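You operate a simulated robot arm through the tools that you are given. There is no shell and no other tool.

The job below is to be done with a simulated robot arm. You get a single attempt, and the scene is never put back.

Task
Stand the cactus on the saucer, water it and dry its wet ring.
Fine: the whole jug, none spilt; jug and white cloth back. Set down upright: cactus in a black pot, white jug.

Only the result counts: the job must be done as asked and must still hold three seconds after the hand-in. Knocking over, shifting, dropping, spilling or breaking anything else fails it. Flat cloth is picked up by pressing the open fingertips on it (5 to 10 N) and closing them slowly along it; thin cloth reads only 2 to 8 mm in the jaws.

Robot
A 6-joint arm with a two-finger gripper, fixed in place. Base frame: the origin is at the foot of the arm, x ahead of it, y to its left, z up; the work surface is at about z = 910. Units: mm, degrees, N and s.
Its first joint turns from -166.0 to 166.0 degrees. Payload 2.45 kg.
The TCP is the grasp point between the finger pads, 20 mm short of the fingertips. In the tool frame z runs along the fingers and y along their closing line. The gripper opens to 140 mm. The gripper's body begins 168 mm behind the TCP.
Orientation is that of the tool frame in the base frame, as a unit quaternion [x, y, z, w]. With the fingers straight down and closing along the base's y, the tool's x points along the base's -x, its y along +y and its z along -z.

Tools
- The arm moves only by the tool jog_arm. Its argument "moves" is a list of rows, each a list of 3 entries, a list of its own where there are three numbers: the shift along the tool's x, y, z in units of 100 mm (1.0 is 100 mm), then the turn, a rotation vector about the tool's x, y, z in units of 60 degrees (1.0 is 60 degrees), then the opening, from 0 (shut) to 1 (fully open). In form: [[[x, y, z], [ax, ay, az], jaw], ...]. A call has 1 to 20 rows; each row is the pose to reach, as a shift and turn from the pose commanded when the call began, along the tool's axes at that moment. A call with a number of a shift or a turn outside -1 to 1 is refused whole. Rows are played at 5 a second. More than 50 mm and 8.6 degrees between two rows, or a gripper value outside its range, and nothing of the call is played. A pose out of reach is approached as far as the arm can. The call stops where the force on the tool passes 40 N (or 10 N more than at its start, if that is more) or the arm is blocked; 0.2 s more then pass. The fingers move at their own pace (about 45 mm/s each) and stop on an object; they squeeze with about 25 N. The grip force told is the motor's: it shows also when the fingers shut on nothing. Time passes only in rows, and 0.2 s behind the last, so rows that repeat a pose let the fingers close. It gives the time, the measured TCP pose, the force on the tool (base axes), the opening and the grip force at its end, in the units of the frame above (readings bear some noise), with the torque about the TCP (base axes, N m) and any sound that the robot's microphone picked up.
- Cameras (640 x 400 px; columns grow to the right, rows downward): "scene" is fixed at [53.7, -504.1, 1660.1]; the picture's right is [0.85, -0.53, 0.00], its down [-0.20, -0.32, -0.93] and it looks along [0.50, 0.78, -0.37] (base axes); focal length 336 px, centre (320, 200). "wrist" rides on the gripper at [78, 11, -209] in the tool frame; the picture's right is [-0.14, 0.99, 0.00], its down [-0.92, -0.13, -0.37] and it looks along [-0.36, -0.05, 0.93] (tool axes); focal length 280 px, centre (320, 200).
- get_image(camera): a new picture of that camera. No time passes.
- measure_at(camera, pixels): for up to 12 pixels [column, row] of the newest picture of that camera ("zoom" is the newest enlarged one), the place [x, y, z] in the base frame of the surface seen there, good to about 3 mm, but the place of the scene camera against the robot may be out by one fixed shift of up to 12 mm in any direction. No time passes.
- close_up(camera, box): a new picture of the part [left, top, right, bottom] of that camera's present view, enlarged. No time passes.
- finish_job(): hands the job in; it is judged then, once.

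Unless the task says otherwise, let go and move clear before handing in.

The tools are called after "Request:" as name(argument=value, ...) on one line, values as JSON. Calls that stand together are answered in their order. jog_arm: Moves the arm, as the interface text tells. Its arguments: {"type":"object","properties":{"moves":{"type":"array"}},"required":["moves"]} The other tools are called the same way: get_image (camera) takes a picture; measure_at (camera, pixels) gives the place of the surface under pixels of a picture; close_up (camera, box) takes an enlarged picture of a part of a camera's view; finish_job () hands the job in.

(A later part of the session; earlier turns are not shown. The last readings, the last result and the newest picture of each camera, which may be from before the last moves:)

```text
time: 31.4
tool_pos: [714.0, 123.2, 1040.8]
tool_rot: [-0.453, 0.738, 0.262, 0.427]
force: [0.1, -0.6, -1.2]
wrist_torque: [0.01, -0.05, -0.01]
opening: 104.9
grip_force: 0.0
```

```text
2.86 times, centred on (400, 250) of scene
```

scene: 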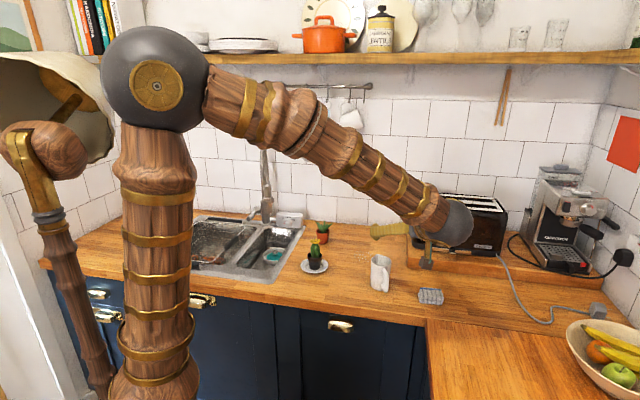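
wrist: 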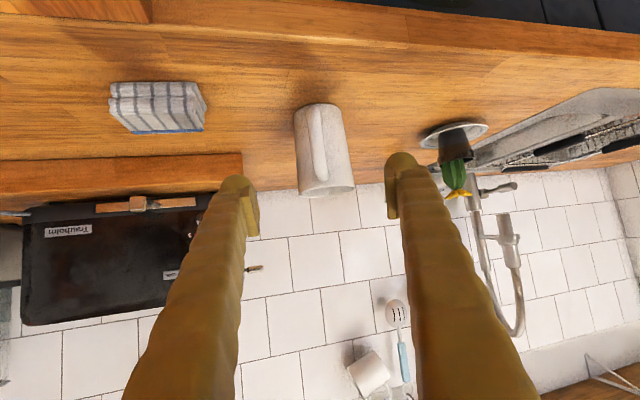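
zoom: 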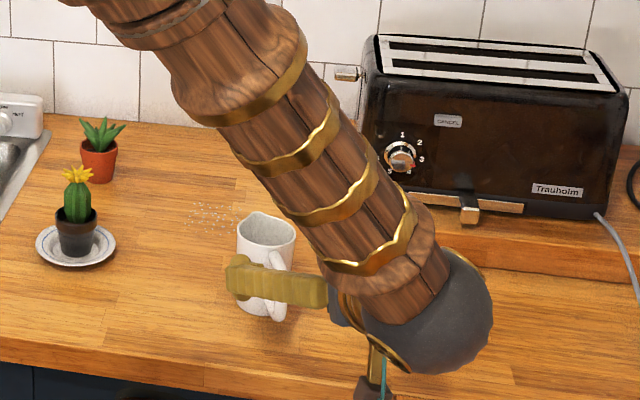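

The jug is centred between the fingers (x≈324 against a finger midpoint of 323). I'll advance along the tool axis 100 mm and check.

Request:
jog_arm(moves=[[[0, 0, 0.2], [0, 0, 0], 0.75], [[0, 0, 0.4], [0, 0, 0], 0.75], [[0, 0, 0.6], [0, 0, 0], 0.75], [[0, 0, 0.8], [0, 0, 0], 0.75], [[0, 0, 1.0], [0, 0, 0], 0.75], [[0, 0, 1.0], [0, 0, 0], 0.75]])

Request:
get_image(camera="wrist")

Request:
get_image(camera="scene")

```text
time: 32.8
tool_pos: [754.4, 197.2, 991.4]
tool_rot: [-0.452, 0.739, 0.261, 0.427]
force: [-0.3, -0.1, 0.1]
wrist_torque: [0.01, -0.01, -0.03]
opening: 105.2
grip_force: 0.1
```

```text
taken
```

wrist: 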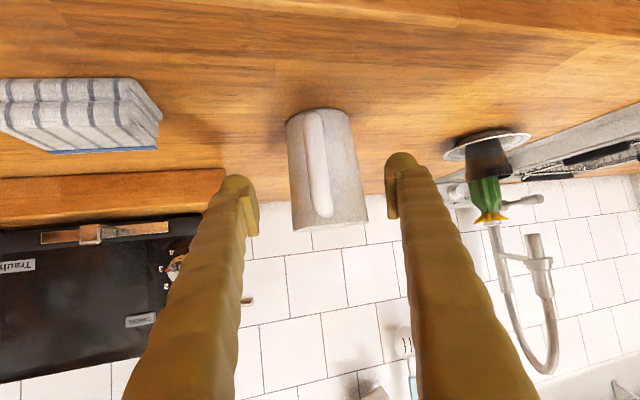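

```text
taken
```

scene: 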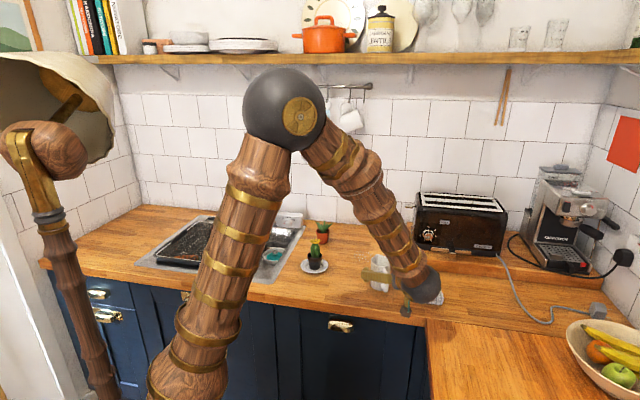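

The jug is centred between the fingers. I'll check the wrist ball's height above the counter before the last advance.

Request:
measure_at(camera="scene", pixels=[[430, 288], [425, 300], [405, 310], [410, 270], [378, 277]])

Request:
close_up(camera="scene", box=[340, 220, 480, 330])

```text
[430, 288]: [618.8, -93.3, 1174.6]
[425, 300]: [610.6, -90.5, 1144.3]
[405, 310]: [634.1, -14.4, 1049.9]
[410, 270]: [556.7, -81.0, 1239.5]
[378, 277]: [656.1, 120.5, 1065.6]
```

```text
3.64 times, centred on (410, 275) of scene
```

zoom: 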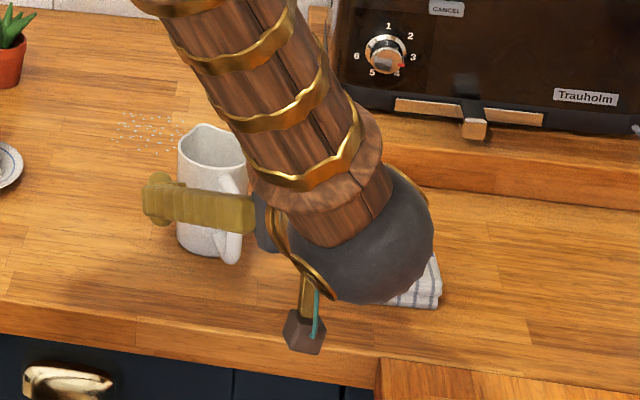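

The wrist ball is at z≈1150 and the camera bracket at z≈1050, so there is room. I'll advance the last 47 mm.

Request:
jog_arm(moves=[[[0, 0, 0.16], [0, 0, 0], 0.75], [[0, 0, 0.32], [0, 0, 0], 0.75], [[0, 0, 0.46], [0, 0, 0], 0.75], [[0, 0, 0.46], [0, 0, 0], 0.75]])

Request:
get_image(camera="wrist")

Request:
close_up(camera="scene", box=[340, 220, 480, 330])

```text
time: 33.8
tool_pos: [771.5, 232.5, 968.4]
tool_rot: [-0.453, 0.738, 0.262, 0.426]
force: [-0.2, -0.4, -0.4]
wrist_torque: [0.0, 0.01, -0.03]
opening: 104.9
grip_force: 0.1
```

```text
taken
```

wrist: 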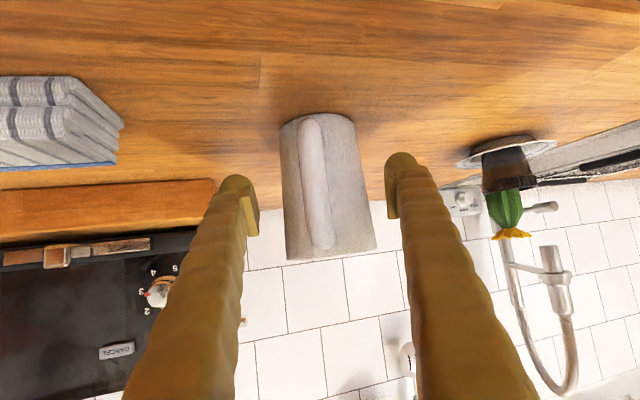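

```text
3.64 times, centred on (410, 275) of scene
```

zoom: 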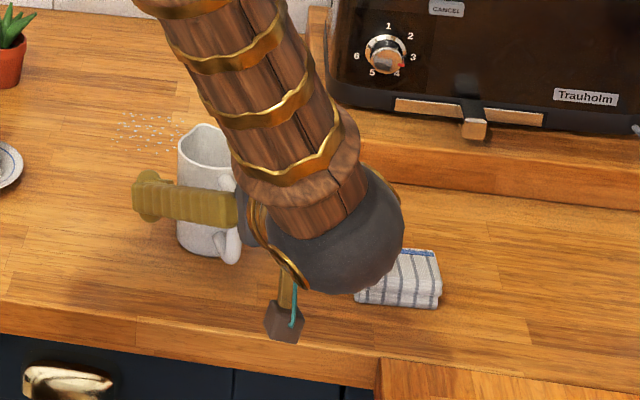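

The jug sits 2–3 mm toward +y of the finger centre, so I'll correct by 2.5 mm sideways and 4 mm forward. Then I'll close slowly.

Request:
jog_arm(moves=[[[0, 0.025, 0.04], [0, 0, 0], 0.75], [[0, 0.025, 0.04], [0, 0, 0], 0.7], [[0, 0.025, 0.04], [0, 0, 0], 0.62], [[0, 0.025, 0.04], [0, 0, 0], 0.56], [[0, 0.025, 0.04], [0, 0, 0], 0.53], [[0, 0.025, 0.04], [0, 0, 0], 0.5], [[0, 0.025, 0.04], [0, 0, 0], 0.47], [[0, 0.025, 0.04], [0, 0, 0], 0.43], [[0, 0.025, 0.04], [0, 0, 0], 0.38], [[0, 0.025, 0.04], [0, 0, 0], 0.35], [[0, 0.025, 0.04], [0, 0, 0], 0.35]])

Request:
get_image(camera="wrist")

```text
time: 36.2
tool_pos: [770.3, 235.9, 966.4]
tool_rot: [-0.452, 0.739, 0.261, 0.427]
force: [-1.5, 0.3, 0.5]
wrist_torque: [-0.01, 0.01, -0.01]
opening: 69.5
grip_force: 24.8
```

```text
taken
```

wrist: 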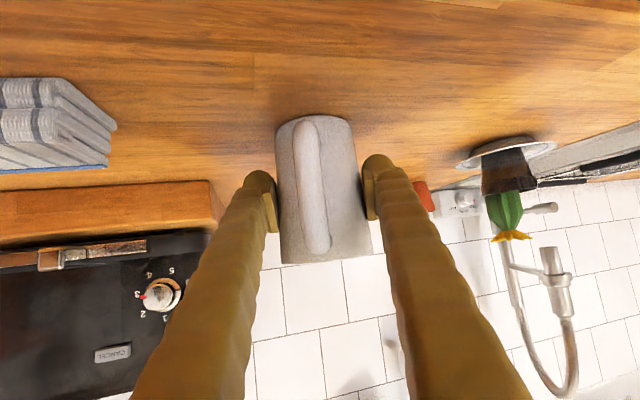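

The jaws hold the jug at 69.5 mm with 25 N, TCP (770,236,966). I'll lift it slowly and watch the weight.

Request:
jog_arm(moves=[[[-0.043, 0, -0.025], [0, 0, 0], 0.35], [[-0.087, 0, -0.05], [0, 0, 0], 0.35], [[-0.13, 0, -0.075], [0, 0, 0], 0.35], [[-0.173, 0, -0.1], [0, 0, 0], 0.35], [[-0.216, 0, -0.125], [0, 0, 0], 0.35], [[-0.26, 0, -0.15], [0, 0, 0], 0.35], [[-0.26, 0, -0.15], [0, 0, 0], 0.35]])

Request:
get_image(camera="wrist")

Request:
close_up(camera="scene", box=[300, 200, 480, 320])

```text
time: 37.8
tool_pos: [770.3, 238.7, 997.2]
tool_rot: [-0.453, 0.738, 0.261, 0.426]
force: [0.2, 0.4, -1.6]
wrist_torque: [0.07, -0.04, -0.02]
opening: 69.1
grip_force: 25.0
```

```text
taken
```

wrist: 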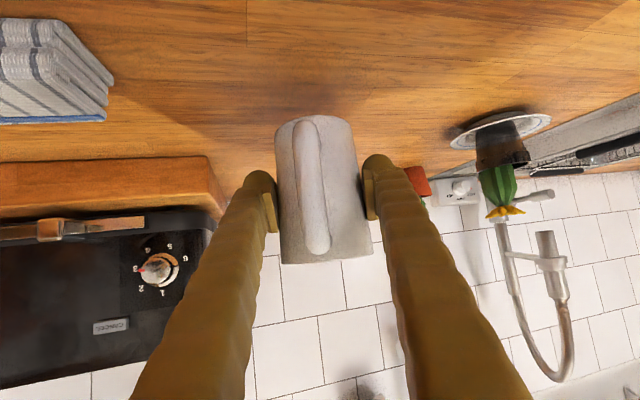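

```text
3.33 times, centred on (390, 260) of scene
```

zoom: 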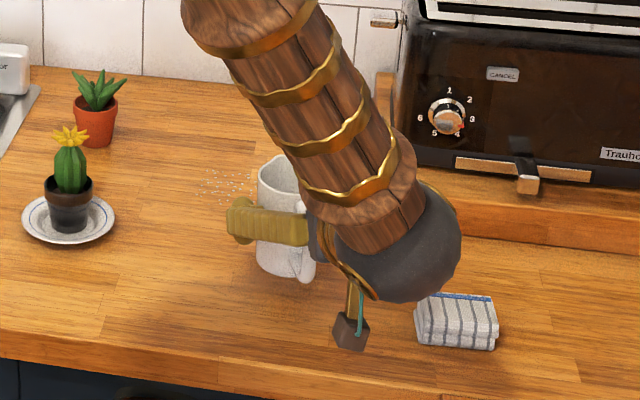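

The jug is held firmly (about 0.2 kg) and upright. I'll lift it another 70 mm before carrying it.

Request:
jog_arm(moves=[[[-0.087, 0, -0.05], [0, 0, 0], 0.35], [[-0.173, 0, -0.1], [0, 0, 0], 0.35], [[-0.26, 0, -0.15], [0, 0, 0], 0.35], [[-0.346, 0, -0.2], [0, 0, 0], 0.35], [[-0.433, 0, -0.25], [0, 0, 0], 0.35], [[-0.52, 0, -0.3], [0, 0, 0], 0.35], [[-0.606, 0, -0.35], [0, 0, 0], 0.35], [[-0.606, 0, -0.35], [0, 0, 0], 0.35]])

Request:
jog_arm(moves=[[[0.024, 0.095, -0.042], [0, 0, 0], 0.35], [[0.048, 0.19, -0.084], [0, 0, 0], 0.35], [[0.072, 0.284, -0.125], [0, 0, 0], 0.35], [[0.097, 0.379, -0.167], [0, 0, 0], 0.35], [[0.121, 0.473, -0.209], [0, 0, 0], 0.35], [[0.145, 0.568, -0.25], [0, 0, 0], 0.35], [[0.169, 0.662, -0.292], [0, 0, 0], 0.35], [[0.193, 0.757, -0.334], [0, 0, 0], 0.35], [[0.193, 0.757, -0.334], [0, 0, 0], 0.35]])

Request:
get_image(camera="wrist")

Request:
get_image(camera="scene")

```text
time: 39.6
tool_pos: [769.8, 238.6, 1064.7]
tool_rot: [-0.453, 0.738, 0.262, 0.425]
force: [-0.2, -0.3, -2.7]
wrist_torque: [0.05, 0.02, -0.02]
opening: 69.2
grip_force: 24.5
```

```text
time: 41.6
tool_pos: [686.1, 239.3, 1064.8]
tool_rot: [-0.452, 0.738, 0.261, 0.427]
force: [0.5, -0.6, -1.9]
wrist_torque: [0.08, -0.03, -0.02]
opening: 69.2
grip_force: 25.2
```

```text
taken
```

wrist: 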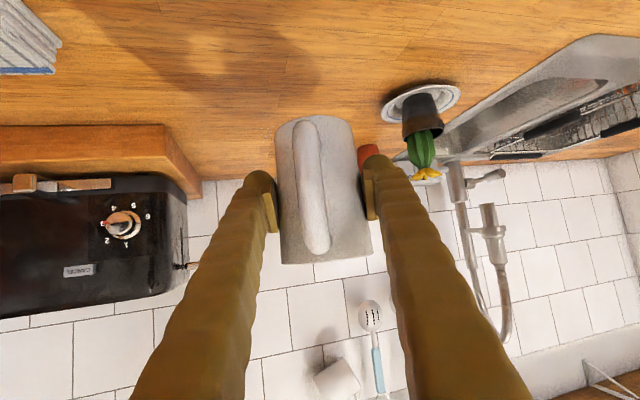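

```text
taken
```

scene: 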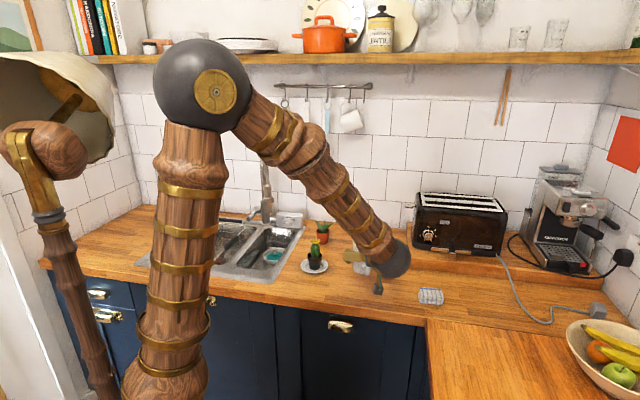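

The jug is upright and clear. I'll turn it about the vertical by −60° in place, so the spout points along +x.

Request:
jog_arm(moves=[[[0, 0, 0], [0.0866, 0, 0.05], 0.35], [[0, 0, 0], [0.1732, 0, 0.1], 0.35], [[0, 0, 0], [0.2598, 0, 0.15], 0.35], [[0, 0, 0], [0.3464, 0, 0.2], 0.35], [[0, 0, 0], [0.433, 0, 0.25], 0.35], [[0, 0, 0], [0.5196, 0, 0.3], 0.35], [[0, 0, 0], [0.5196, 0, 0.3], 0.35]])

Request:
jog_arm(moves=[[[0, 0, 0], [0.0866, 0, 0.05], 0.35], [[0, 0, 0], [0.1732, 0, 0.1], 0.35], [[0, 0, 0], [0.2598, 0, 0.15], 0.35], [[0, 0, 0], [0.3464, 0, 0.2], 0.35], [[0, 0, 0], [0.3897, 0, 0.225], 0.35], [[0, 0, 0], [0.3897, 0, 0.225], 0.35]])

Request:
get_image(camera="wrist")

Request:
get_image(camera="scene")

```text
time: 43.2
tool_pos: [686.1, 238.0, 1068.0]
tool_rot: [-0.203, 0.842, 0.117, 0.486]
force: [0.5, -0.2, -2.2]
wrist_torque: [0.03, 0.0, 0.0]
opening: 69.2
grip_force: 24.8
```

```text
time: 44.6
tool_pos: [686.6, 237.7, 1066.3]
tool_rot: [-0.181, 0.847, 0.105, 0.488]
force: [0.1, 0.0, -2.9]
wrist_torque: [-0.01, -0.01, 0.02]
opening: 69.1
grip_force: 24.6
out of reach, approached as far as the arm can: row 1, 2, 3, 4, 5, 6
```

```text
taken
```

wrist: 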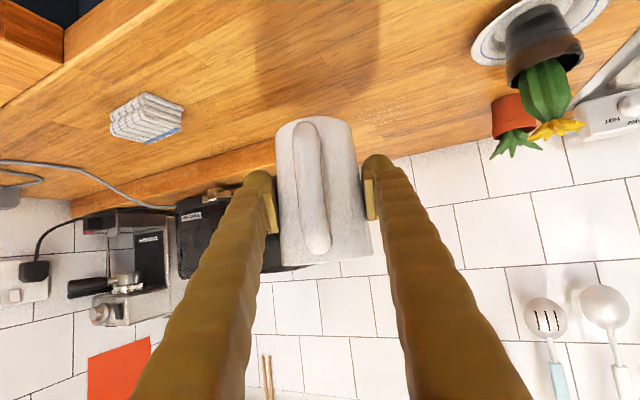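

```text
taken
```

scene: 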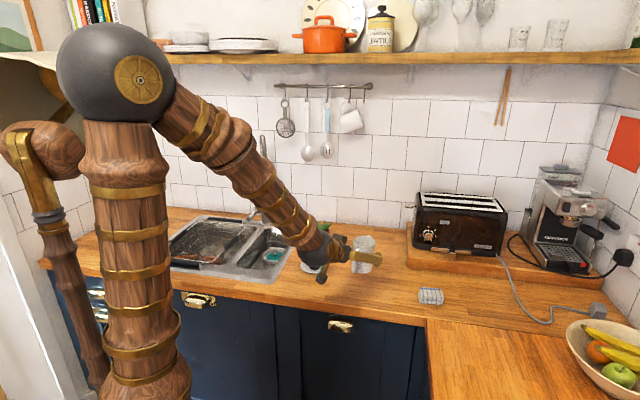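

The turn stopped at yaw 24° because the wrist got too close to the base; the jug is still upright. I'll lift another 45 mm to pass over the cactus and re-read the pose.

Request:
jog_arm(moves=[[[-0.087, 0, -0.05], [0, 0, 0], 0.35], [[-0.173, 0, -0.1], [0, 0, 0], 0.35], [[-0.26, 0, -0.15], [0, 0, 0], 0.35], [[-0.346, 0, -0.2], [0, 0, 0], 0.35], [[-0.39, 0, -0.225], [0, 0, 0], 0.35], [[-0.39, 0, -0.225], [0, 0, 0], 0.35]])

```text
time: 46.0
tool_pos: [687.1, 238.3, 1112.6]
tool_rot: [-0.18, 0.847, 0.104, 0.489]
force: [-0.3, 0.1, -2.5]
wrist_torque: [0.01, -0.02, -0.01]
opening: 68.7
grip_force: 24.9
```

The pose held at yaw 24°. I'll shift toward +y, then finish turning to yaw 0.

Request:
jog_arm(moves=[[[-0.017, 0.11, 0.029], [0, 0, 0], 0.35], [[-0.034, 0.22, 0.058], [0, 0, 0], 0.35], [[-0.05, 0.33, 0.087], [0, 0, 0], 0.35], [[-0.067, 0.44, 0.117], [0, 0, 0], 0.35], [[-0.084, 0.55, 0.146], [0, 0, 0], 0.35], [[-0.1, 0.66, 0.175], [0, 0, 0], 0.35], [[-0.118, 0.771, 0.204], [0, 0, 0], 0.35], [[-0.118, 0.771, 0.204], [0, 0, 0], 0.35]])

Request:
jog_arm(moves=[[[0, 0, 0], [0.0866, 0, 0.05], 0.35], [[0, 0, 0], [0.1732, 0, 0.1], 0.35], [[0, 0, 0], [0.2598, 0, 0.15], 0.35], [[0, 0, 0], [0.348, 0, 0.2], 0.35], [[0, 0, 0], [0.348, 0, 0.2], 0.35]])

Request:
get_image(camera="scene")

```text
time: 47.8
tool_pos: [692.7, 271.9, 1107.5]
tool_rot: [-0.186, 0.847, 0.113, 0.485]
force: [0.0, 1.1, -2.7]
wrist_torque: [-0.01, 0.03, 0.0]
opening: 69.1
grip_force: 24.6
out of reach, approached as far as the arm can: row 3, 4, 5, 6, 7, 8
```

```text
time: 49.0
tool_pos: [693.9, 272.0, 1105.9]
tool_rot: [-0.185, 0.847, 0.112, 0.485]
force: [-0.9, -0.3, -2.3]
wrist_torque: [0.01, -0.03, 0.0]
opening: 69.0
grip_force: 25.3
out of reach, approached as far as the arm can: row 1, 2, 3, 4, 5
```

```text
taken
```

scene: 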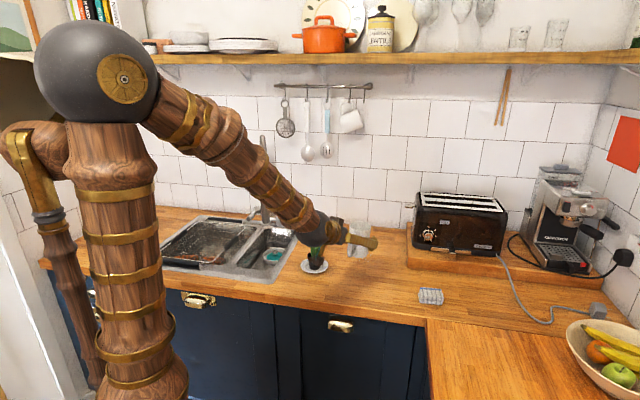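

The blockage follows the tool axis lining up with the forearm (a wrist singularity), not the distance. The jug is only about 20% full, so I'll tilt it 36° forward (well below the pouring angle), which takes the tool out of that alignment.

Request:
jog_arm(moves=[[[0, 0, 0], [0, 0.08, 0], 0.35], [[0, 0, 0], [0, 0.16, 0], 0.35], [[0, 0, 0], [0, 0.24, 0], 0.35], [[0, 0, 0], [0, 0.32, 0], 0.35], [[0, 0, 0], [0, 0.4, 0], 0.35], [[0, 0, 0], [0, 0.48, 0], 0.35], [[0, 0, 0], [0, 0.55, 0], 0.35], [[0, 0, 0], [0, 0.6, 0], 0.35], [[0, 0, 0], [0, 0.6, 0], 0.35]])

Request:
get_image(camera="wrist")

Request:
get_image(camera="scene")

```text
time: 51.0
tool_pos: [694.0, 272.7, 1103.3]
tool_rot: [-0.211, 0.956, 0.048, 0.2]
force: [0.0, 0.7, -2.8]
wrist_torque: [0.0, -0.04, -0.02]
opening: 68.6
grip_force: 25.1
out of reach, approached as far as the arm can: row 3, 4
```

```text
taken
```

wrist: 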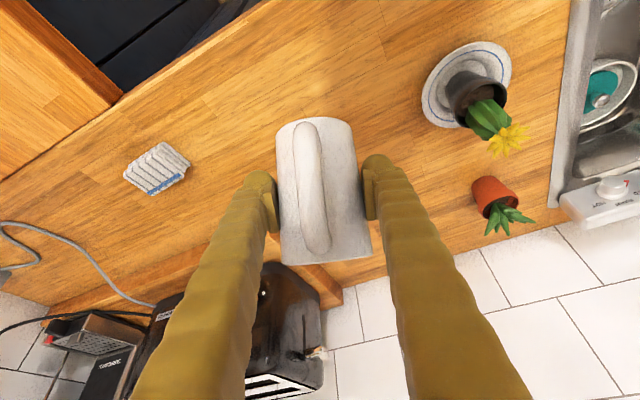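

```text
taken
```

scene: 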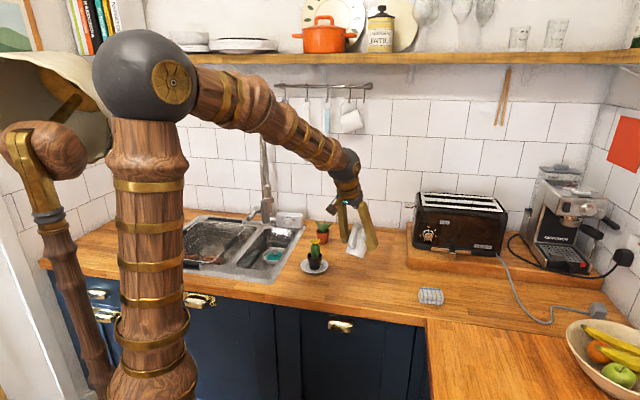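

The jug is tilted 36° with no spill visible, and the tool moved freely again. I'll turn the yaw by −25° to point the spout along +x.

Request:
jog_arm(moves=[[[0, 0, 0], [0.042, 0, 0.0954], 0.35], [[0, 0, 0], [0.084, 0, 0.191], 0.35], [[0, 0, 0], [0.126, 0, 0.286], 0.35], [[0, 0, 0], [0.1675, 0, 0.3817], 0.35], [[0, 0, 0], [0.1675, 0, 0.3817], 0.35]])

```text
time: 52.2
tool_pos: [693.4, 273.6, 1104.4]
tool_rot: [0.001, 0.979, 0.005, 0.204]
force: [0.3, 0.6, -3.6]
wrist_torque: [-0.02, 0.0, 0.0]
opening: 68.9
grip_force: 25.0
```

Yaw is 0 and the jug is tilted 36°. I'll carry it to just robot-side of the cactus, high, in two calls.

Request:
jog_arm(moves=[[[0.106, 0.1236, -0.03], [0, 0, 0], 0.35], [[0.212, 0.247, -0.061], [0, 0, 0], 0.35], [[0.318, 0.371, -0.091], [0, 0, 0], 0.35], [[0.423, 0.494, -0.122], [0, 0, 0], 0.35], [[0.529, 0.618, -0.152], [0, 0, 0], 0.35], [[0.635, 0.741, -0.183], [0, 0, 0], 0.35], [[0.741, 0.865, -0.213], [0, 0, 0], 0.35], [[0.741, 0.865, -0.213], [0, 0, 0], 0.35]])

Request:
jog_arm(moves=[[[0.106, 0.1236, -0.03], [0, 0, 0], 0.35], [[0.212, 0.247, -0.061], [0, 0, 0], 0.35], [[0.318, 0.371, -0.091], [0, 0, 0], 0.35], [[0.423, 0.494, -0.122], [0, 0, 0], 0.35], [[0.529, 0.618, -0.152], [0, 0, 0], 0.35], [[0.635, 0.741, -0.183], [0, 0, 0], 0.35], [[0.741, 0.865, -0.213], [0, 0, 0], 0.35], [[0.741, 0.865, -0.213], [0, 0, 0], 0.35]])

Request:
get_image(camera="wrist")

Request:
get_image(camera="scene")

Request:
close_up(camera="scene", box=[240, 180, 400, 290])

```text
time: 54.0
tool_pos: [616.3, 360.1, 1095.2]
tool_rot: [0.001, 0.979, 0.005, 0.204]
force: [0.2, -0.4, -3.6]
wrist_torque: [-0.02, -0.05, -0.04]
opening: 68.7
grip_force: 25.0
```

```text
time: 55.8
tool_pos: [539.8, 445.6, 1086.5]
tool_rot: [0.0, 0.979, 0.005, 0.204]
force: [0.0, -0.1, -2.5]
wrist_torque: [0.0, 0.0, -0.01]
opening: 68.7
grip_force: 24.9
```

```text
taken
```

wrist: 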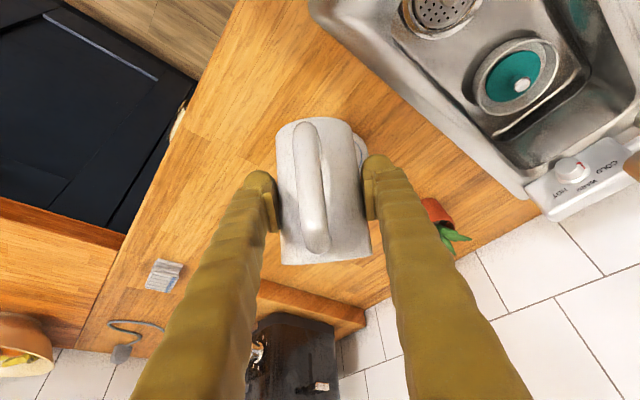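

```text
taken
```

scene: 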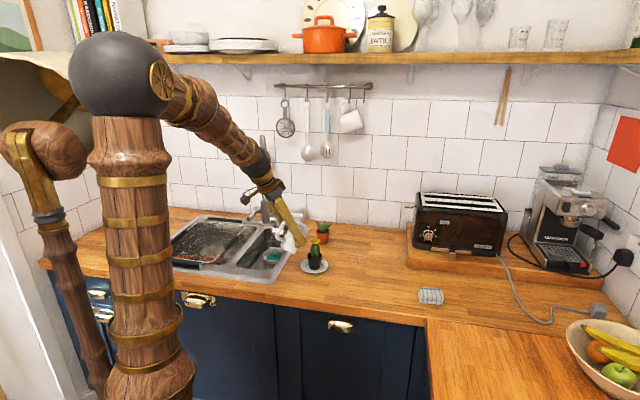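

```text
3.64 times, centred on (320, 235) of scene
```

zoom: 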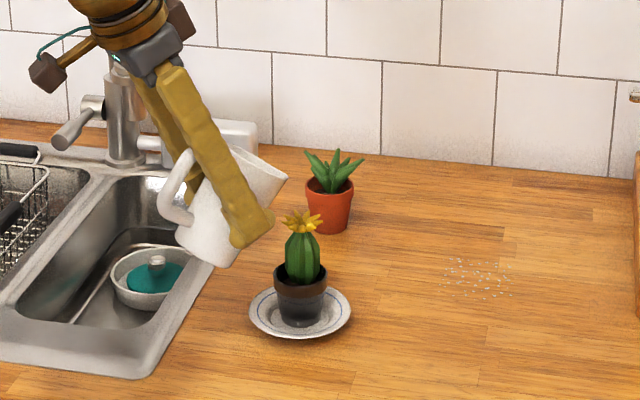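

The scene zoom shows the spout at (286,180) and the flower at (302,222). I'll measure both with the same camera, so the fixed shift cancels.

Request:
measure_at(camera="zoom", pixels=[[284, 180], [232, 150], [302, 225], [300, 294], [276, 282], [326, 282], [302, 265], [250, 165]])

```text
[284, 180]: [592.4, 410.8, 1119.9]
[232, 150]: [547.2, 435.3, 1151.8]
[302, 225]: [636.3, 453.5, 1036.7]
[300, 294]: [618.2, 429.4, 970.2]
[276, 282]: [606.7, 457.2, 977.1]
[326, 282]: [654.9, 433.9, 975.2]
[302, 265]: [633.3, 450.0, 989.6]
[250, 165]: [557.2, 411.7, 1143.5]
```

The geometry matches the jug's expected position. I'll tilt to 60° here, still short of pouring and above the flower, then look again.

Request:
jog_arm(moves=[[[0, 0, 0], [0, 0.08, 0], 0.35], [[0, 0, 0], [0, 0.16, 0], 0.35], [[0, 0, 0], [0, 0.24, 0], 0.35], [[0, 0, 0], [0, 0.32, 0], 0.35], [[0, 0, 0], [0, 0.39, 0], 0.35], [[0, 0, 0], [0, 0.39, 0], 0.35]])

Request:
close_up(camera="scene", box=[250, 190, 370, 280])

Request:
get_image(camera="wrist")

```text
time: 57.2
tool_pos: [540.1, 445.4, 1085.3]
tool_rot: [-0.001, 1.0, 0.005, 0.0]
force: [0.3, 0.5, -3.0]
wrist_torque: [0.03, 0.0, 0.03]
opening: 68.6
grip_force: 24.9
```

```text
4.44 times, centred on (310, 235) of scene
```

zoom: 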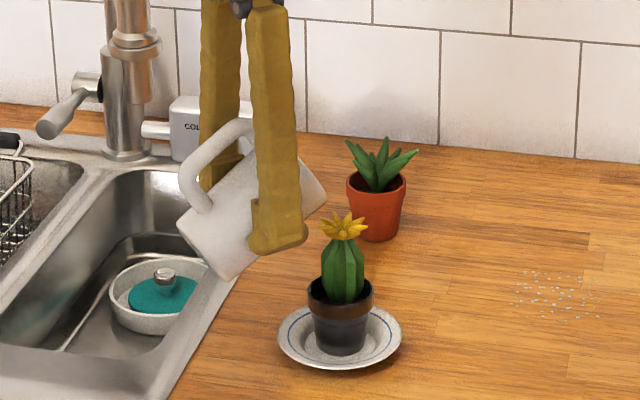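

```text
taken
```

wrist: 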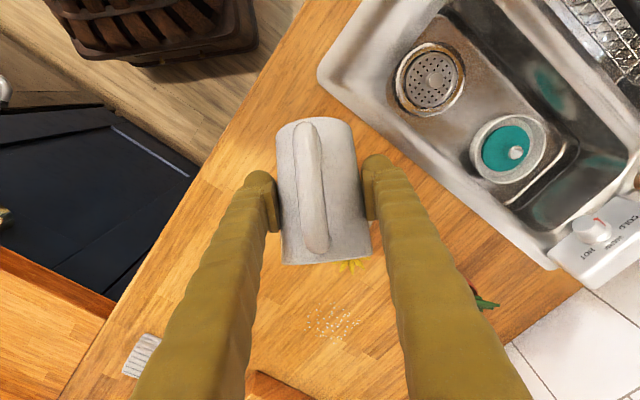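

The tilt is exactly 60° now (tool vertical) and nothing is pouring. I'll lower so the spout comes to about (616,446,1012) at tilt 66°.

Request:
jog_arm(moves=[[[-0.02, 0, 0.1], [0, 0.02, 0], 0.35], [[-0.04, 0, 0.2], [0, 0.04, 0], 0.35], [[-0.06, 0, 0.3], [0, 0.06, 0], 0.35], [[-0.09, 0, 0.4], [0, 0.08, 0], 0.35], [[-0.12, 0.005, 0.49], [0, 0.1, 0], 0.35], [[-0.12, 0.005, 0.49], [0, 0.1, 0], 0.35]])

Request:
close_up(camera="scene", box=[270, 210, 350, 280])

Request:
close_up(camera="wrist", box=[250, 100, 400, 320])

```text
time: 58.6
tool_pos: [551.8, 448.9, 1035.9]
tool_rot: [-0.001, 0.999, 0.004, -0.051]
force: [-0.6, -0.4, -3.0]
wrist_torque: [0.01, -0.04, 0.02]
opening: 68.4
grip_force: 25.0
```

```text
5.71 times, centred on (310, 245) of scene
```

zoom: 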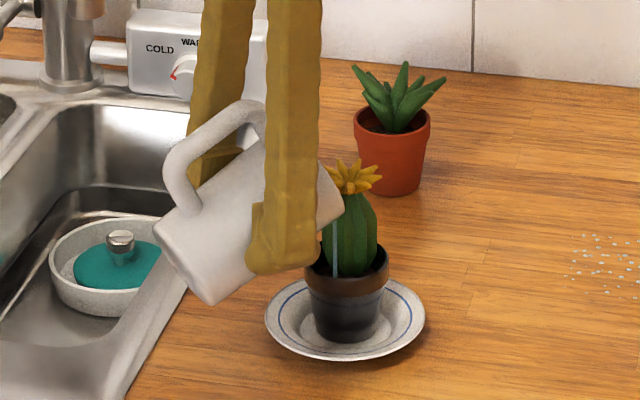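

```text
1.82 times, centred on (325, 210) of wrist
```

zoom: 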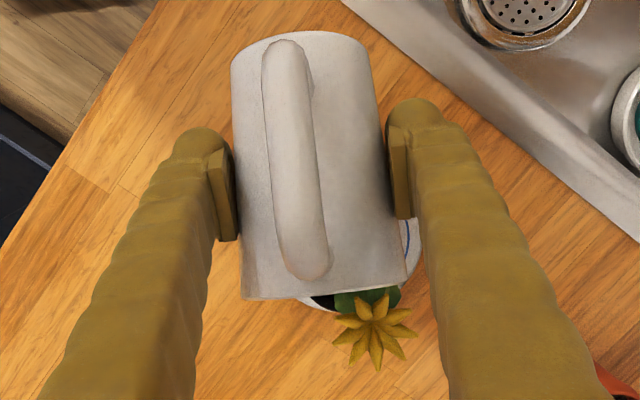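

A thin stream already runs from the spout into the pot (zoom (336,220)–(336,275)), landing inside the rim. I'll keep tilting very slowly about the spout tip.

Request:
jog_arm(moves=[[[0, 0, 0], [0, 0, 0], 0.35], [[0, 0, 0], [0, 0, 0], 0.35], [[0, 0, 0], [0, 0, 0], 0.35], [[0, 0, 0], [0, 0, 0], 0.35], [[-0.003, 0, -0.011], [0, 0.0167, 0], 0.35], [[-0.003, 0, -0.011], [0, 0.0167, 0], 0.35], [[-0.007, 0, -0.0226], [0, 0.0333, 0], 0.35], [[-0.007, 0, -0.0226], [0, 0.0333, 0], 0.35], [[-0.01, 0, -0.034], [0, 0.05, 0], 0.35], [[-0.01, 0, -0.034], [0, 0.05, 0], 0.35], [[-0.014, 0, -0.045], [0, 0.0667, 0], 0.35], [[-0.014, 0, -0.045], [0, 0.0667, 0], 0.35]])

Request:
close_up(camera="scene", box=[270, 210, 350, 280])

```text
time: 61.2
tool_pos: [553.1, 448.5, 1041.5]
tool_rot: [-0.001, 0.996, 0.005, -0.085]
force: [-0.4, 0.4, -3.3]
wrist_torque: [0.01, 0.0, -0.04]
opening: 68.3
grip_force: 25.3
```

```text
5.71 times, centred on (310, 245) of scene
```

zoom: 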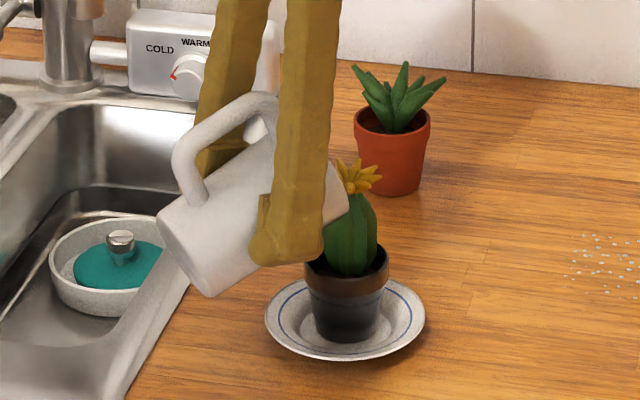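

At about 70° no stream shows at this moment; the level has settled at the lip. I'll continue tilting slowly to 78° about the spout.

Request:
jog_arm(moves=[[[-0.003, 0, -0.011], [0, 0.0167, 0], 0.35], [[-0.003, 0, -0.011], [0, 0.0167, 0], 0.35], [[-0.007, 0, -0.0227], [0, 0.0333, 0], 0.35], [[-0.007, 0, -0.0227], [0, 0.0333, 0], 0.35], [[-0.01, 0, -0.034], [0, 0.05, 0], 0.35], [[-0.01, 0, -0.034], [0, 0.05, 0], 0.35], [[-0.0135, 0, -0.0455], [0, 0.0667, 0], 0.35], [[-0.0135, 0, -0.0455], [0, 0.0667, 0], 0.35]])

Request:
close_up(camera="scene", box=[270, 210, 350, 280])

Request:
get_image(camera="wrist")

```text
time: 63.0
tool_pos: [555.8, 447.4, 1046.2]
tool_rot: [0.0, 0.993, 0.005, -0.12]
force: [0.2, -0.1, -3.4]
wrist_torque: [0.01, -0.05, 0.01]
opening: 68.6
grip_force: 25.1
```

```text
5.71 times, centred on (310, 245) of scene
```

zoom: 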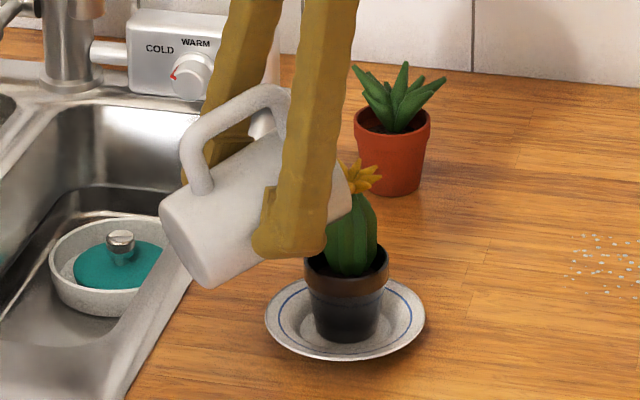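

```text
taken
```

wrist: 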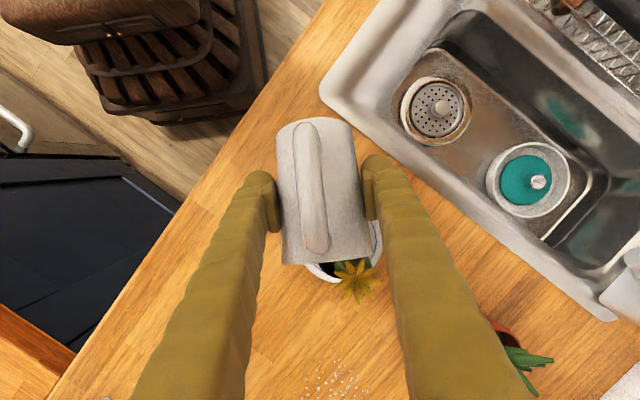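

There is no stream at 74°. I'll continue tilting slowly about the spout to 82°, ending while moving so any flow shows.

Request:
jog_arm(moves=[[[-0.004, 0, -0.011], [0, 0.0167, 0], 0.35], [[-0.004, 0, -0.011], [0, 0.0167, 0], 0.35], [[-0.007, 0, -0.0227], [0, 0.0333, 0], 0.35], [[-0.007, 0, -0.0227], [0, 0.0333, 0], 0.35], [[-0.01, 0, -0.034], [0, 0.05, 0], 0.35], [[-0.01, 0, -0.034], [0, 0.05, 0], 0.35], [[-0.0135, 0, -0.0455], [0, 0.0667, 0], 0.35]])

Request:
close_up(camera="scene", box=[270, 210, 350, 280])

```text
time: 64.6
tool_pos: [558.7, 446.8, 1049.4]
tool_rot: [-0.001, 0.988, 0.005, -0.155]
force: [0.5, -0.4, -3.3]
wrist_torque: [0.04, -0.05, 0.01]
opening: 68.3
grip_force: 24.9
```

```text
5.71 times, centred on (310, 245) of scene
```

zoom: 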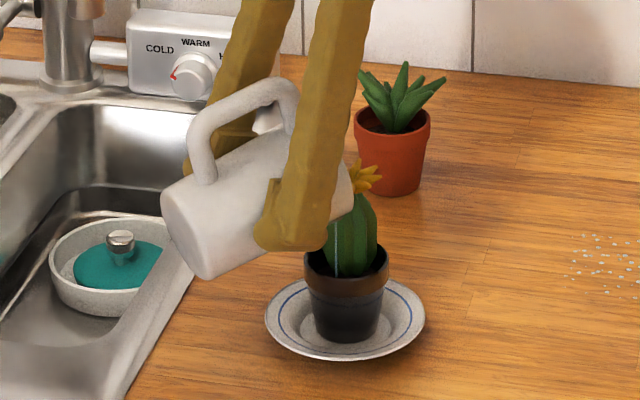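

The stream shows again at zoom (337,230)–(337,275), landing inside the pot. I'll keep the same slow tilt, 8° over 16 rows.

Request:
jog_arm(moves=[[[-0.002, 0, -0.006], [0, 0.0083, 0], 0.35], [[-0.0035, 0, -0.0114], [0, 0.0167, 0], 0.35], [[-0.005, 0, -0.017], [0, 0.025, 0], 0.35], [[-0.007, 0, -0.0227], [0, 0.0333, 0], 0.35], [[-0.0085, 0, -0.0284], [0, 0.0417, 0], 0.35], [[-0.01, 0, -0.034], [0, 0.05, 0], 0.35], [[-0.012, 0, -0.04], [0, 0.0583, 0], 0.35], [[-0.0137, 0, -0.0454], [0, 0.0667, 0], 0.35], [[-0.0155, 0, -0.051], [0, 0.075, 0], 0.35], [[-0.017, 0, -0.0567], [0, 0.0833, 0], 0.35]])

Request:
close_up(camera="scene", box=[270, 210, 350, 280])

```text
time: 66.8
tool_pos: [561.9, 447.3, 1054.0]
tool_rot: [-0.001, 0.98, 0.005, -0.199]
force: [-0.1, -0.4, -3.2]
wrist_torque: [-0.02, -0.03, -0.01]
opening: 68.4
grip_force: 25.1
```

```text
5.71 times, centred on (310, 245) of scene
```

zoom: 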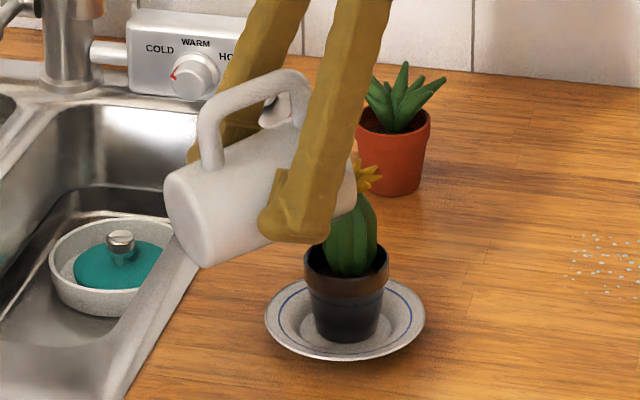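

No overflow and no drops on the counter. I'll continue from 83° to 93° at the same slow rate.

Request:
jog_arm(moves=[[[-0.0036, 0, -0.0112], [0, 0.0167, 0], 0.35], [[-0.0036, 0, -0.0112], [0, 0.0167, 0], 0.35], [[-0.0072, 0, -0.0224], [0, 0.0333, 0], 0.35], [[-0.0072, 0, -0.0224], [0, 0.0333, 0], 0.35], [[-0.0108, 0, -0.0336], [0, 0.05, 0], 0.35], [[-0.0108, 0, -0.0336], [0, 0.05, 0], 0.35], [[-0.0144, 0, -0.0448], [0, 0.0667, 0], 0.35], [[-0.0144, 0, -0.0448], [0, 0.0667, 0], 0.35], [[-0.018, 0, -0.056], [0, 0.0833, 0], 0.35], [[-0.018, 0, -0.056], [0, 0.0833, 0], 0.35]])

Request:
close_up(camera="scene", box=[270, 210, 350, 280])

Request:
jog_arm(moves=[[[-0.0036, 0, -0.0112], [0, 0.0167, 0], 0.35], [[-0.0036, 0, -0.0112], [0, 0.0167, 0], 0.35], [[-0.0072, 0, -0.0224], [0, 0.0333, 0], 0.35], [[-0.0072, 0, -0.0224], [0, 0.0333, 0], 0.35], [[-0.0108, 0, -0.0336], [0, 0.05, 0], 0.35], [[-0.0108, 0, -0.0336], [0, 0.05, 0], 0.35], [[-0.0144, 0, -0.0448], [0, 0.0667, 0], 0.35], [[-0.0144, 0, -0.0448], [0, 0.0667, 0], 0.35], [[-0.018, 0, -0.056], [0, 0.0833, 0], 0.35], [[-0.018, 0, -0.056], [0, 0.0833, 0], 0.35]])

Request:
close_up(camera="scene", box=[270, 210, 350, 280])

Request:
get_image(camera="wrist")

```text
time: 69.0
tool_pos: [565.8, 447.6, 1058.7]
tool_rot: [-0.001, 0.97, 0.005, -0.241]
force: [0.3, -0.5, -3.3]
wrist_torque: [0.0, -0.02, 0.0]
opening: 68.2
grip_force: 24.7
```

```text
5.71 times, centred on (310, 245) of scene
```

zoom: 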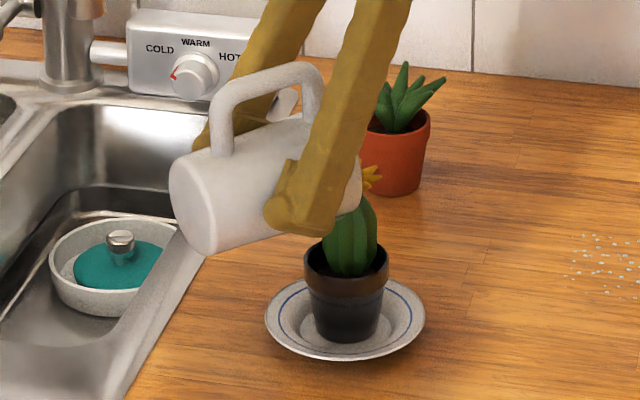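

```text
time: 71.2
tool_pos: [569.9, 446.5, 1063.9]
tool_rot: [-0.001, 0.959, 0.005, -0.284]
force: [0.2, 0.1, -2.3]
wrist_torque: [0.03, -0.01, -0.02]
opening: 68.1
grip_force: 25.1
```

```text
5.71 times, centred on (310, 245) of scene
```

zoom: 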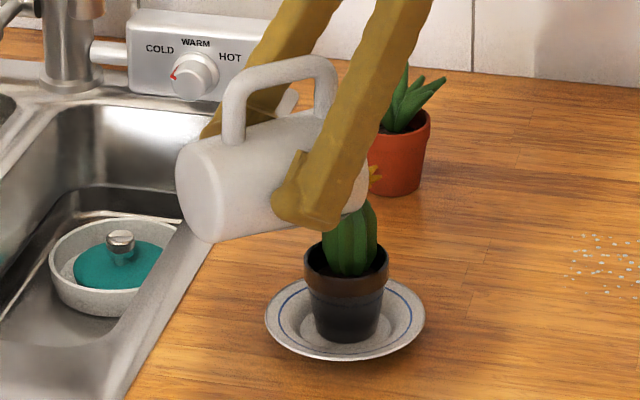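

```text
taken
```

wrist: 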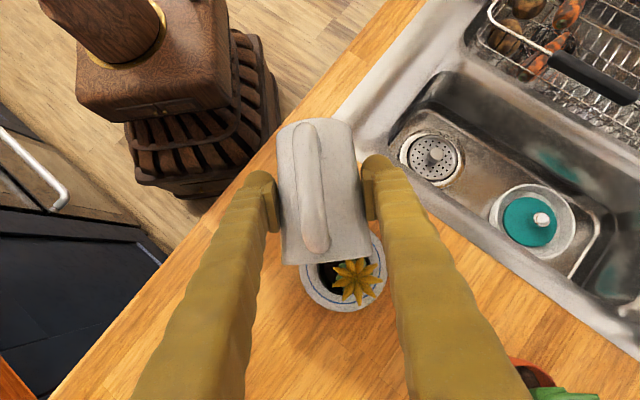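

The tilt is 93° and the cactus hasn't moved. I'll continue to about 103° to drain fully, at the same slow rate.

Request:
jog_arm(moves=[[[-0.0035, 0, -0.0113], [0, 0.0167, 0], 0.35], [[-0.0035, 0, -0.0113], [0, 0.0167, 0], 0.35], [[-0.007, 0, -0.0226], [0, 0.0333, 0], 0.35], [[-0.007, 0, -0.0226], [0, 0.0333, 0], 0.35], [[-0.0105, 0, -0.0339], [0, 0.05, 0], 0.35], [[-0.0105, 0, -0.0339], [0, 0.05, 0], 0.35], [[-0.014, 0, -0.0452], [0, 0.0667, 0], 0.35], [[-0.014, 0, -0.0452], [0, 0.0667, 0], 0.35], [[-0.0175, 0, -0.0565], [0, 0.0833, 0], 0.35], [[-0.0175, 0, -0.0565], [0, 0.0833, 0], 0.35]])

Request:
close_up(camera="scene", box=[270, 210, 350, 280])

Request:
jog_arm(moves=[[[-0.0035, 0, -0.0113], [0, 0.0167, 0], 0.35], [[-0.0035, 0, -0.0113], [0, 0.0167, 0], 0.35], [[-0.007, 0, -0.0226], [0, 0.0333, 0], 0.35], [[-0.007, 0, -0.0226], [0, 0.0333, 0], 0.35], [[-0.0105, 0, -0.0339], [0, 0.05, 0], 0.35], [[-0.0105, 0, -0.0339], [0, 0.05, 0], 0.35], [[-0.014, 0, -0.0452], [0, 0.0667, 0], 0.35], [[-0.014, 0, -0.0452], [0, 0.0667, 0], 0.35], [[-0.0175, 0, -0.0565], [0, 0.0833, 0], 0.35], [[-0.0175, 0, -0.0565], [0, 0.0833, 0], 0.35]])

Request:
close_up(camera="scene", box=[270, 210, 350, 280])

Request:
close_up(camera="wrist", box=[250, 100, 410, 330])

```text
time: 73.4
tool_pos: [574.6, 447.7, 1066.6]
tool_rot: [-0.002, 0.946, 0.004, -0.324]
force: [-0.4, 0.3, -3.3]
wrist_torque: [0.0, -0.02, 0.0]
opening: 68.1
grip_force: 25.0
```

```text
5.71 times, centred on (310, 245) of scene
```

zoom: 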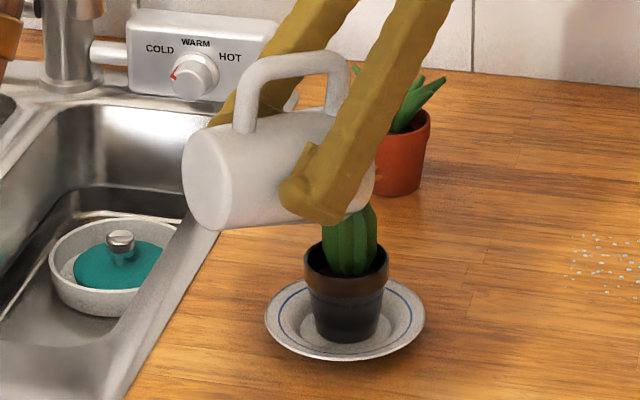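

```text
time: 75.6
tool_pos: [580.3, 447.3, 1069.3]
tool_rot: [-0.001, 0.931, 0.006, -0.366]
force: [0.0, -0.4, -2.3]
wrist_torque: [0.02, 0.0, 0.0]
opening: 68.2
grip_force: 24.6
```

```text
5.71 times, centred on (310, 245) of scene
```

zoom: 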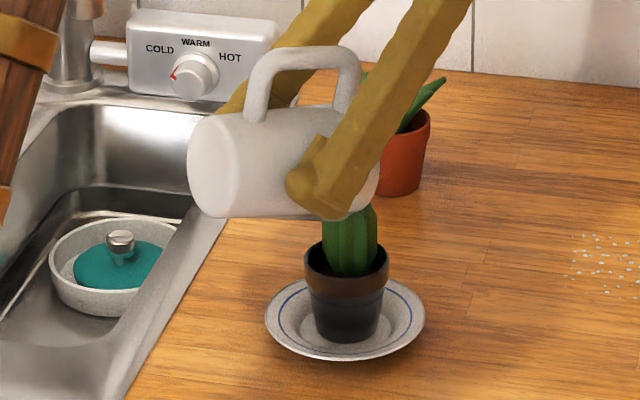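

```text
1.74 times, centred on (330, 215) of wrist
```

zoom: 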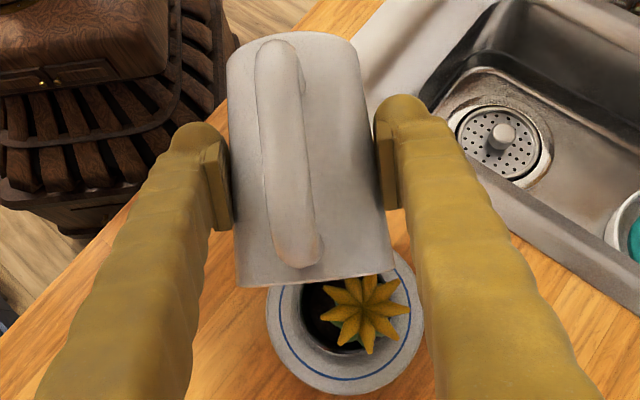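

At 103° the cactus is untouched and the flower is clear of the mouth. I'll tilt to 111° with a small rise, then hold about 2 s to drain the last drops.

Request:
jog_arm(moves=[[[-0.001, 0, -0.0143], [0, 0.0167, 0], 0.35], [[-0.001, 0, -0.0143], [0, 0.0167, 0], 0.35], [[-0.002, 0, -0.0285], [0, 0.0333, 0], 0.35], [[-0.002, 0, -0.0285], [0, 0.0333, 0], 0.35], [[-0.003, 0, -0.0428], [0, 0.05, 0], 0.35], [[-0.003, 0, -0.0428], [0, 0.05, 0], 0.35], [[-0.0035, 0, -0.057], [0, 0.0667, 0], 0.35], [[-0.004, 0, -0.0855], [0, 0.1, 0], 0.35], [[-0.0054, 0, -0.114], [0, 0.1333, 0], 0.35], [[-0.0054, 0, -0.114], [0, 0.1333, 0], 0.35], [[-0.0054, 0, -0.114], [0, 0.1333, 0], 0.35], [[-0.0054, 0, -0.114], [0, 0.1333, 0], 0.35], [[-0.0054, 0, -0.114], [0, 0.1333, 0], 0.35], [[-0.0054, 0, -0.114], [0, 0.1333, 0], 0.35], [[-0.0054, 0, -0.114], [0, 0.1333, 0], 0.35], [[-0.0054, 0, -0.114], [0, 0.1333, 0], 0.35], [[-0.0054, 0, -0.114], [0, 0.1333, 0], 0.35], [[-0.0054, 0, -0.114], [0, 0.1333, 0], 0.35]])

Request:
close_up(camera="scene", box=[270, 210, 350, 280])

Request:
close_up(camera="wrist", box=[250, 100, 410, 330])

```text
time: 79.4
tool_pos: [586.9, 446.8, 1077.9]
tool_rot: [-0.003, 0.903, 0.004, -0.43]
force: [-0.5, -0.4, -2.7]
wrist_torque: [-0.02, 0.0, -0.01]
opening: 67.8
grip_force: 24.9
```

```text
5.71 times, centred on (310, 245) of scene
```

zoom: 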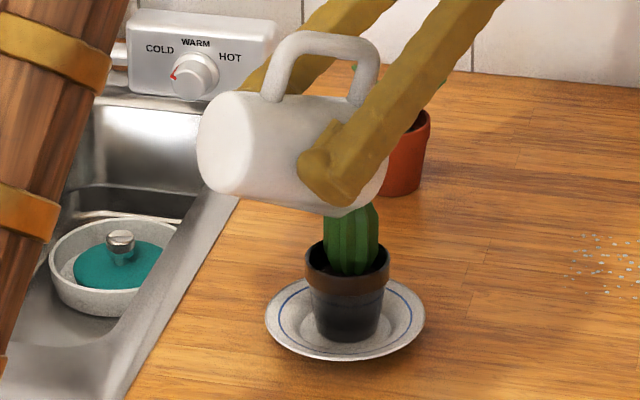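

```text
1.74 times, centred on (330, 215) of wrist
```

zoom: 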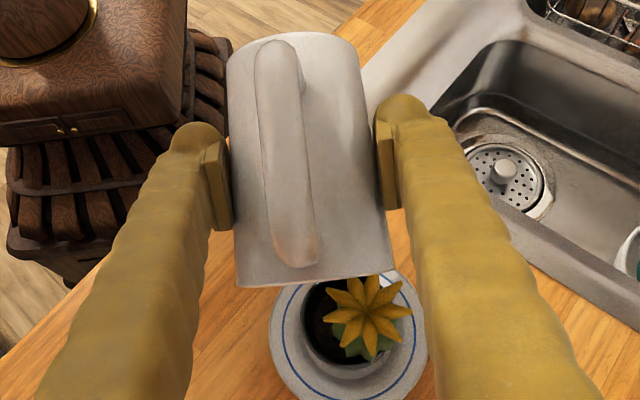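

The jug is at 111° with no stream left and the flower untouched. I'll tilt it back up along the same path, keeping the spout over the pot.

Request:
jog_arm(moves=[[[0.002, 0, 0.035], [0, -0.05, 0], 0.35], [[0.004, 0, 0.07], [0, -0.1, 0], 0.35], [[0.007, 0, 0.105], [0, -0.15, 0], 0.35], [[0.009, 0, 0.14], [0, -0.2, 0], 0.35], [[0.011, 0, 0.176], [0, -0.25, 0], 0.35], [[0.0125, 0, 0.212], [0, -0.3, 0], 0.35], [[0.0125, 0, 0.212], [0, -0.3, 0], 0.35]])

Request:
jog_arm(moves=[[[0.008, 0, 0.05], [0, -0.07, 0], 0.35], [[0.012, 0, 0.1], [0, -0.14, 0], 0.35], [[0.016, 0, 0.153], [0, -0.217, 0], 0.35], [[0.012, 0, 0.205], [0, -0.29, 0], 0.35], [[0.005, 0, 0.26], [0, -0.37, 0], 0.35], [[-0.004, 0, 0.317], [0, -0.45, 0], 0.35], [[-0.004, 0, 0.317], [0, -0.45, 0], 0.35]])

Request:
close_up(camera="scene", box=[270, 210, 350, 280])

```text
time: 81.0
tool_pos: [568.9, 447.6, 1065.3]
tool_rot: [-0.002, 0.959, 0.004, -0.283]
force: [0.4, -0.6, -2.6]
wrist_torque: [0.01, -0.05, -0.01]
opening: 67.8
grip_force: 25.2
```

```text
time: 82.6
tool_pos: [550.9, 447.3, 1038.8]
tool_rot: [-0.001, 0.999, 0.006, -0.05]
force: [-0.2, 0.4, -2.4]
wrist_torque: [-0.03, -0.04, -0.01]
opening: 67.8
grip_force: 24.9
```

```text
5.71 times, centred on (310, 245) of scene
```

zoom: 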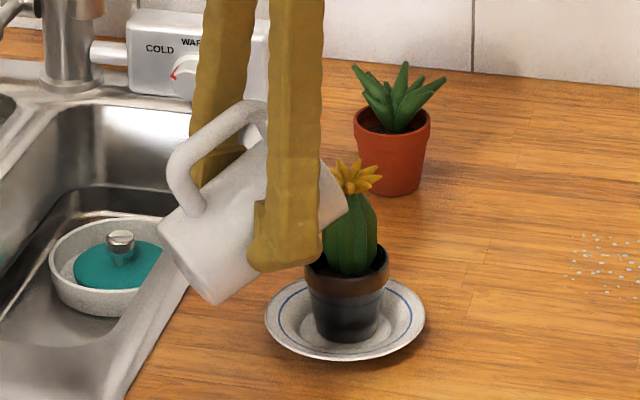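

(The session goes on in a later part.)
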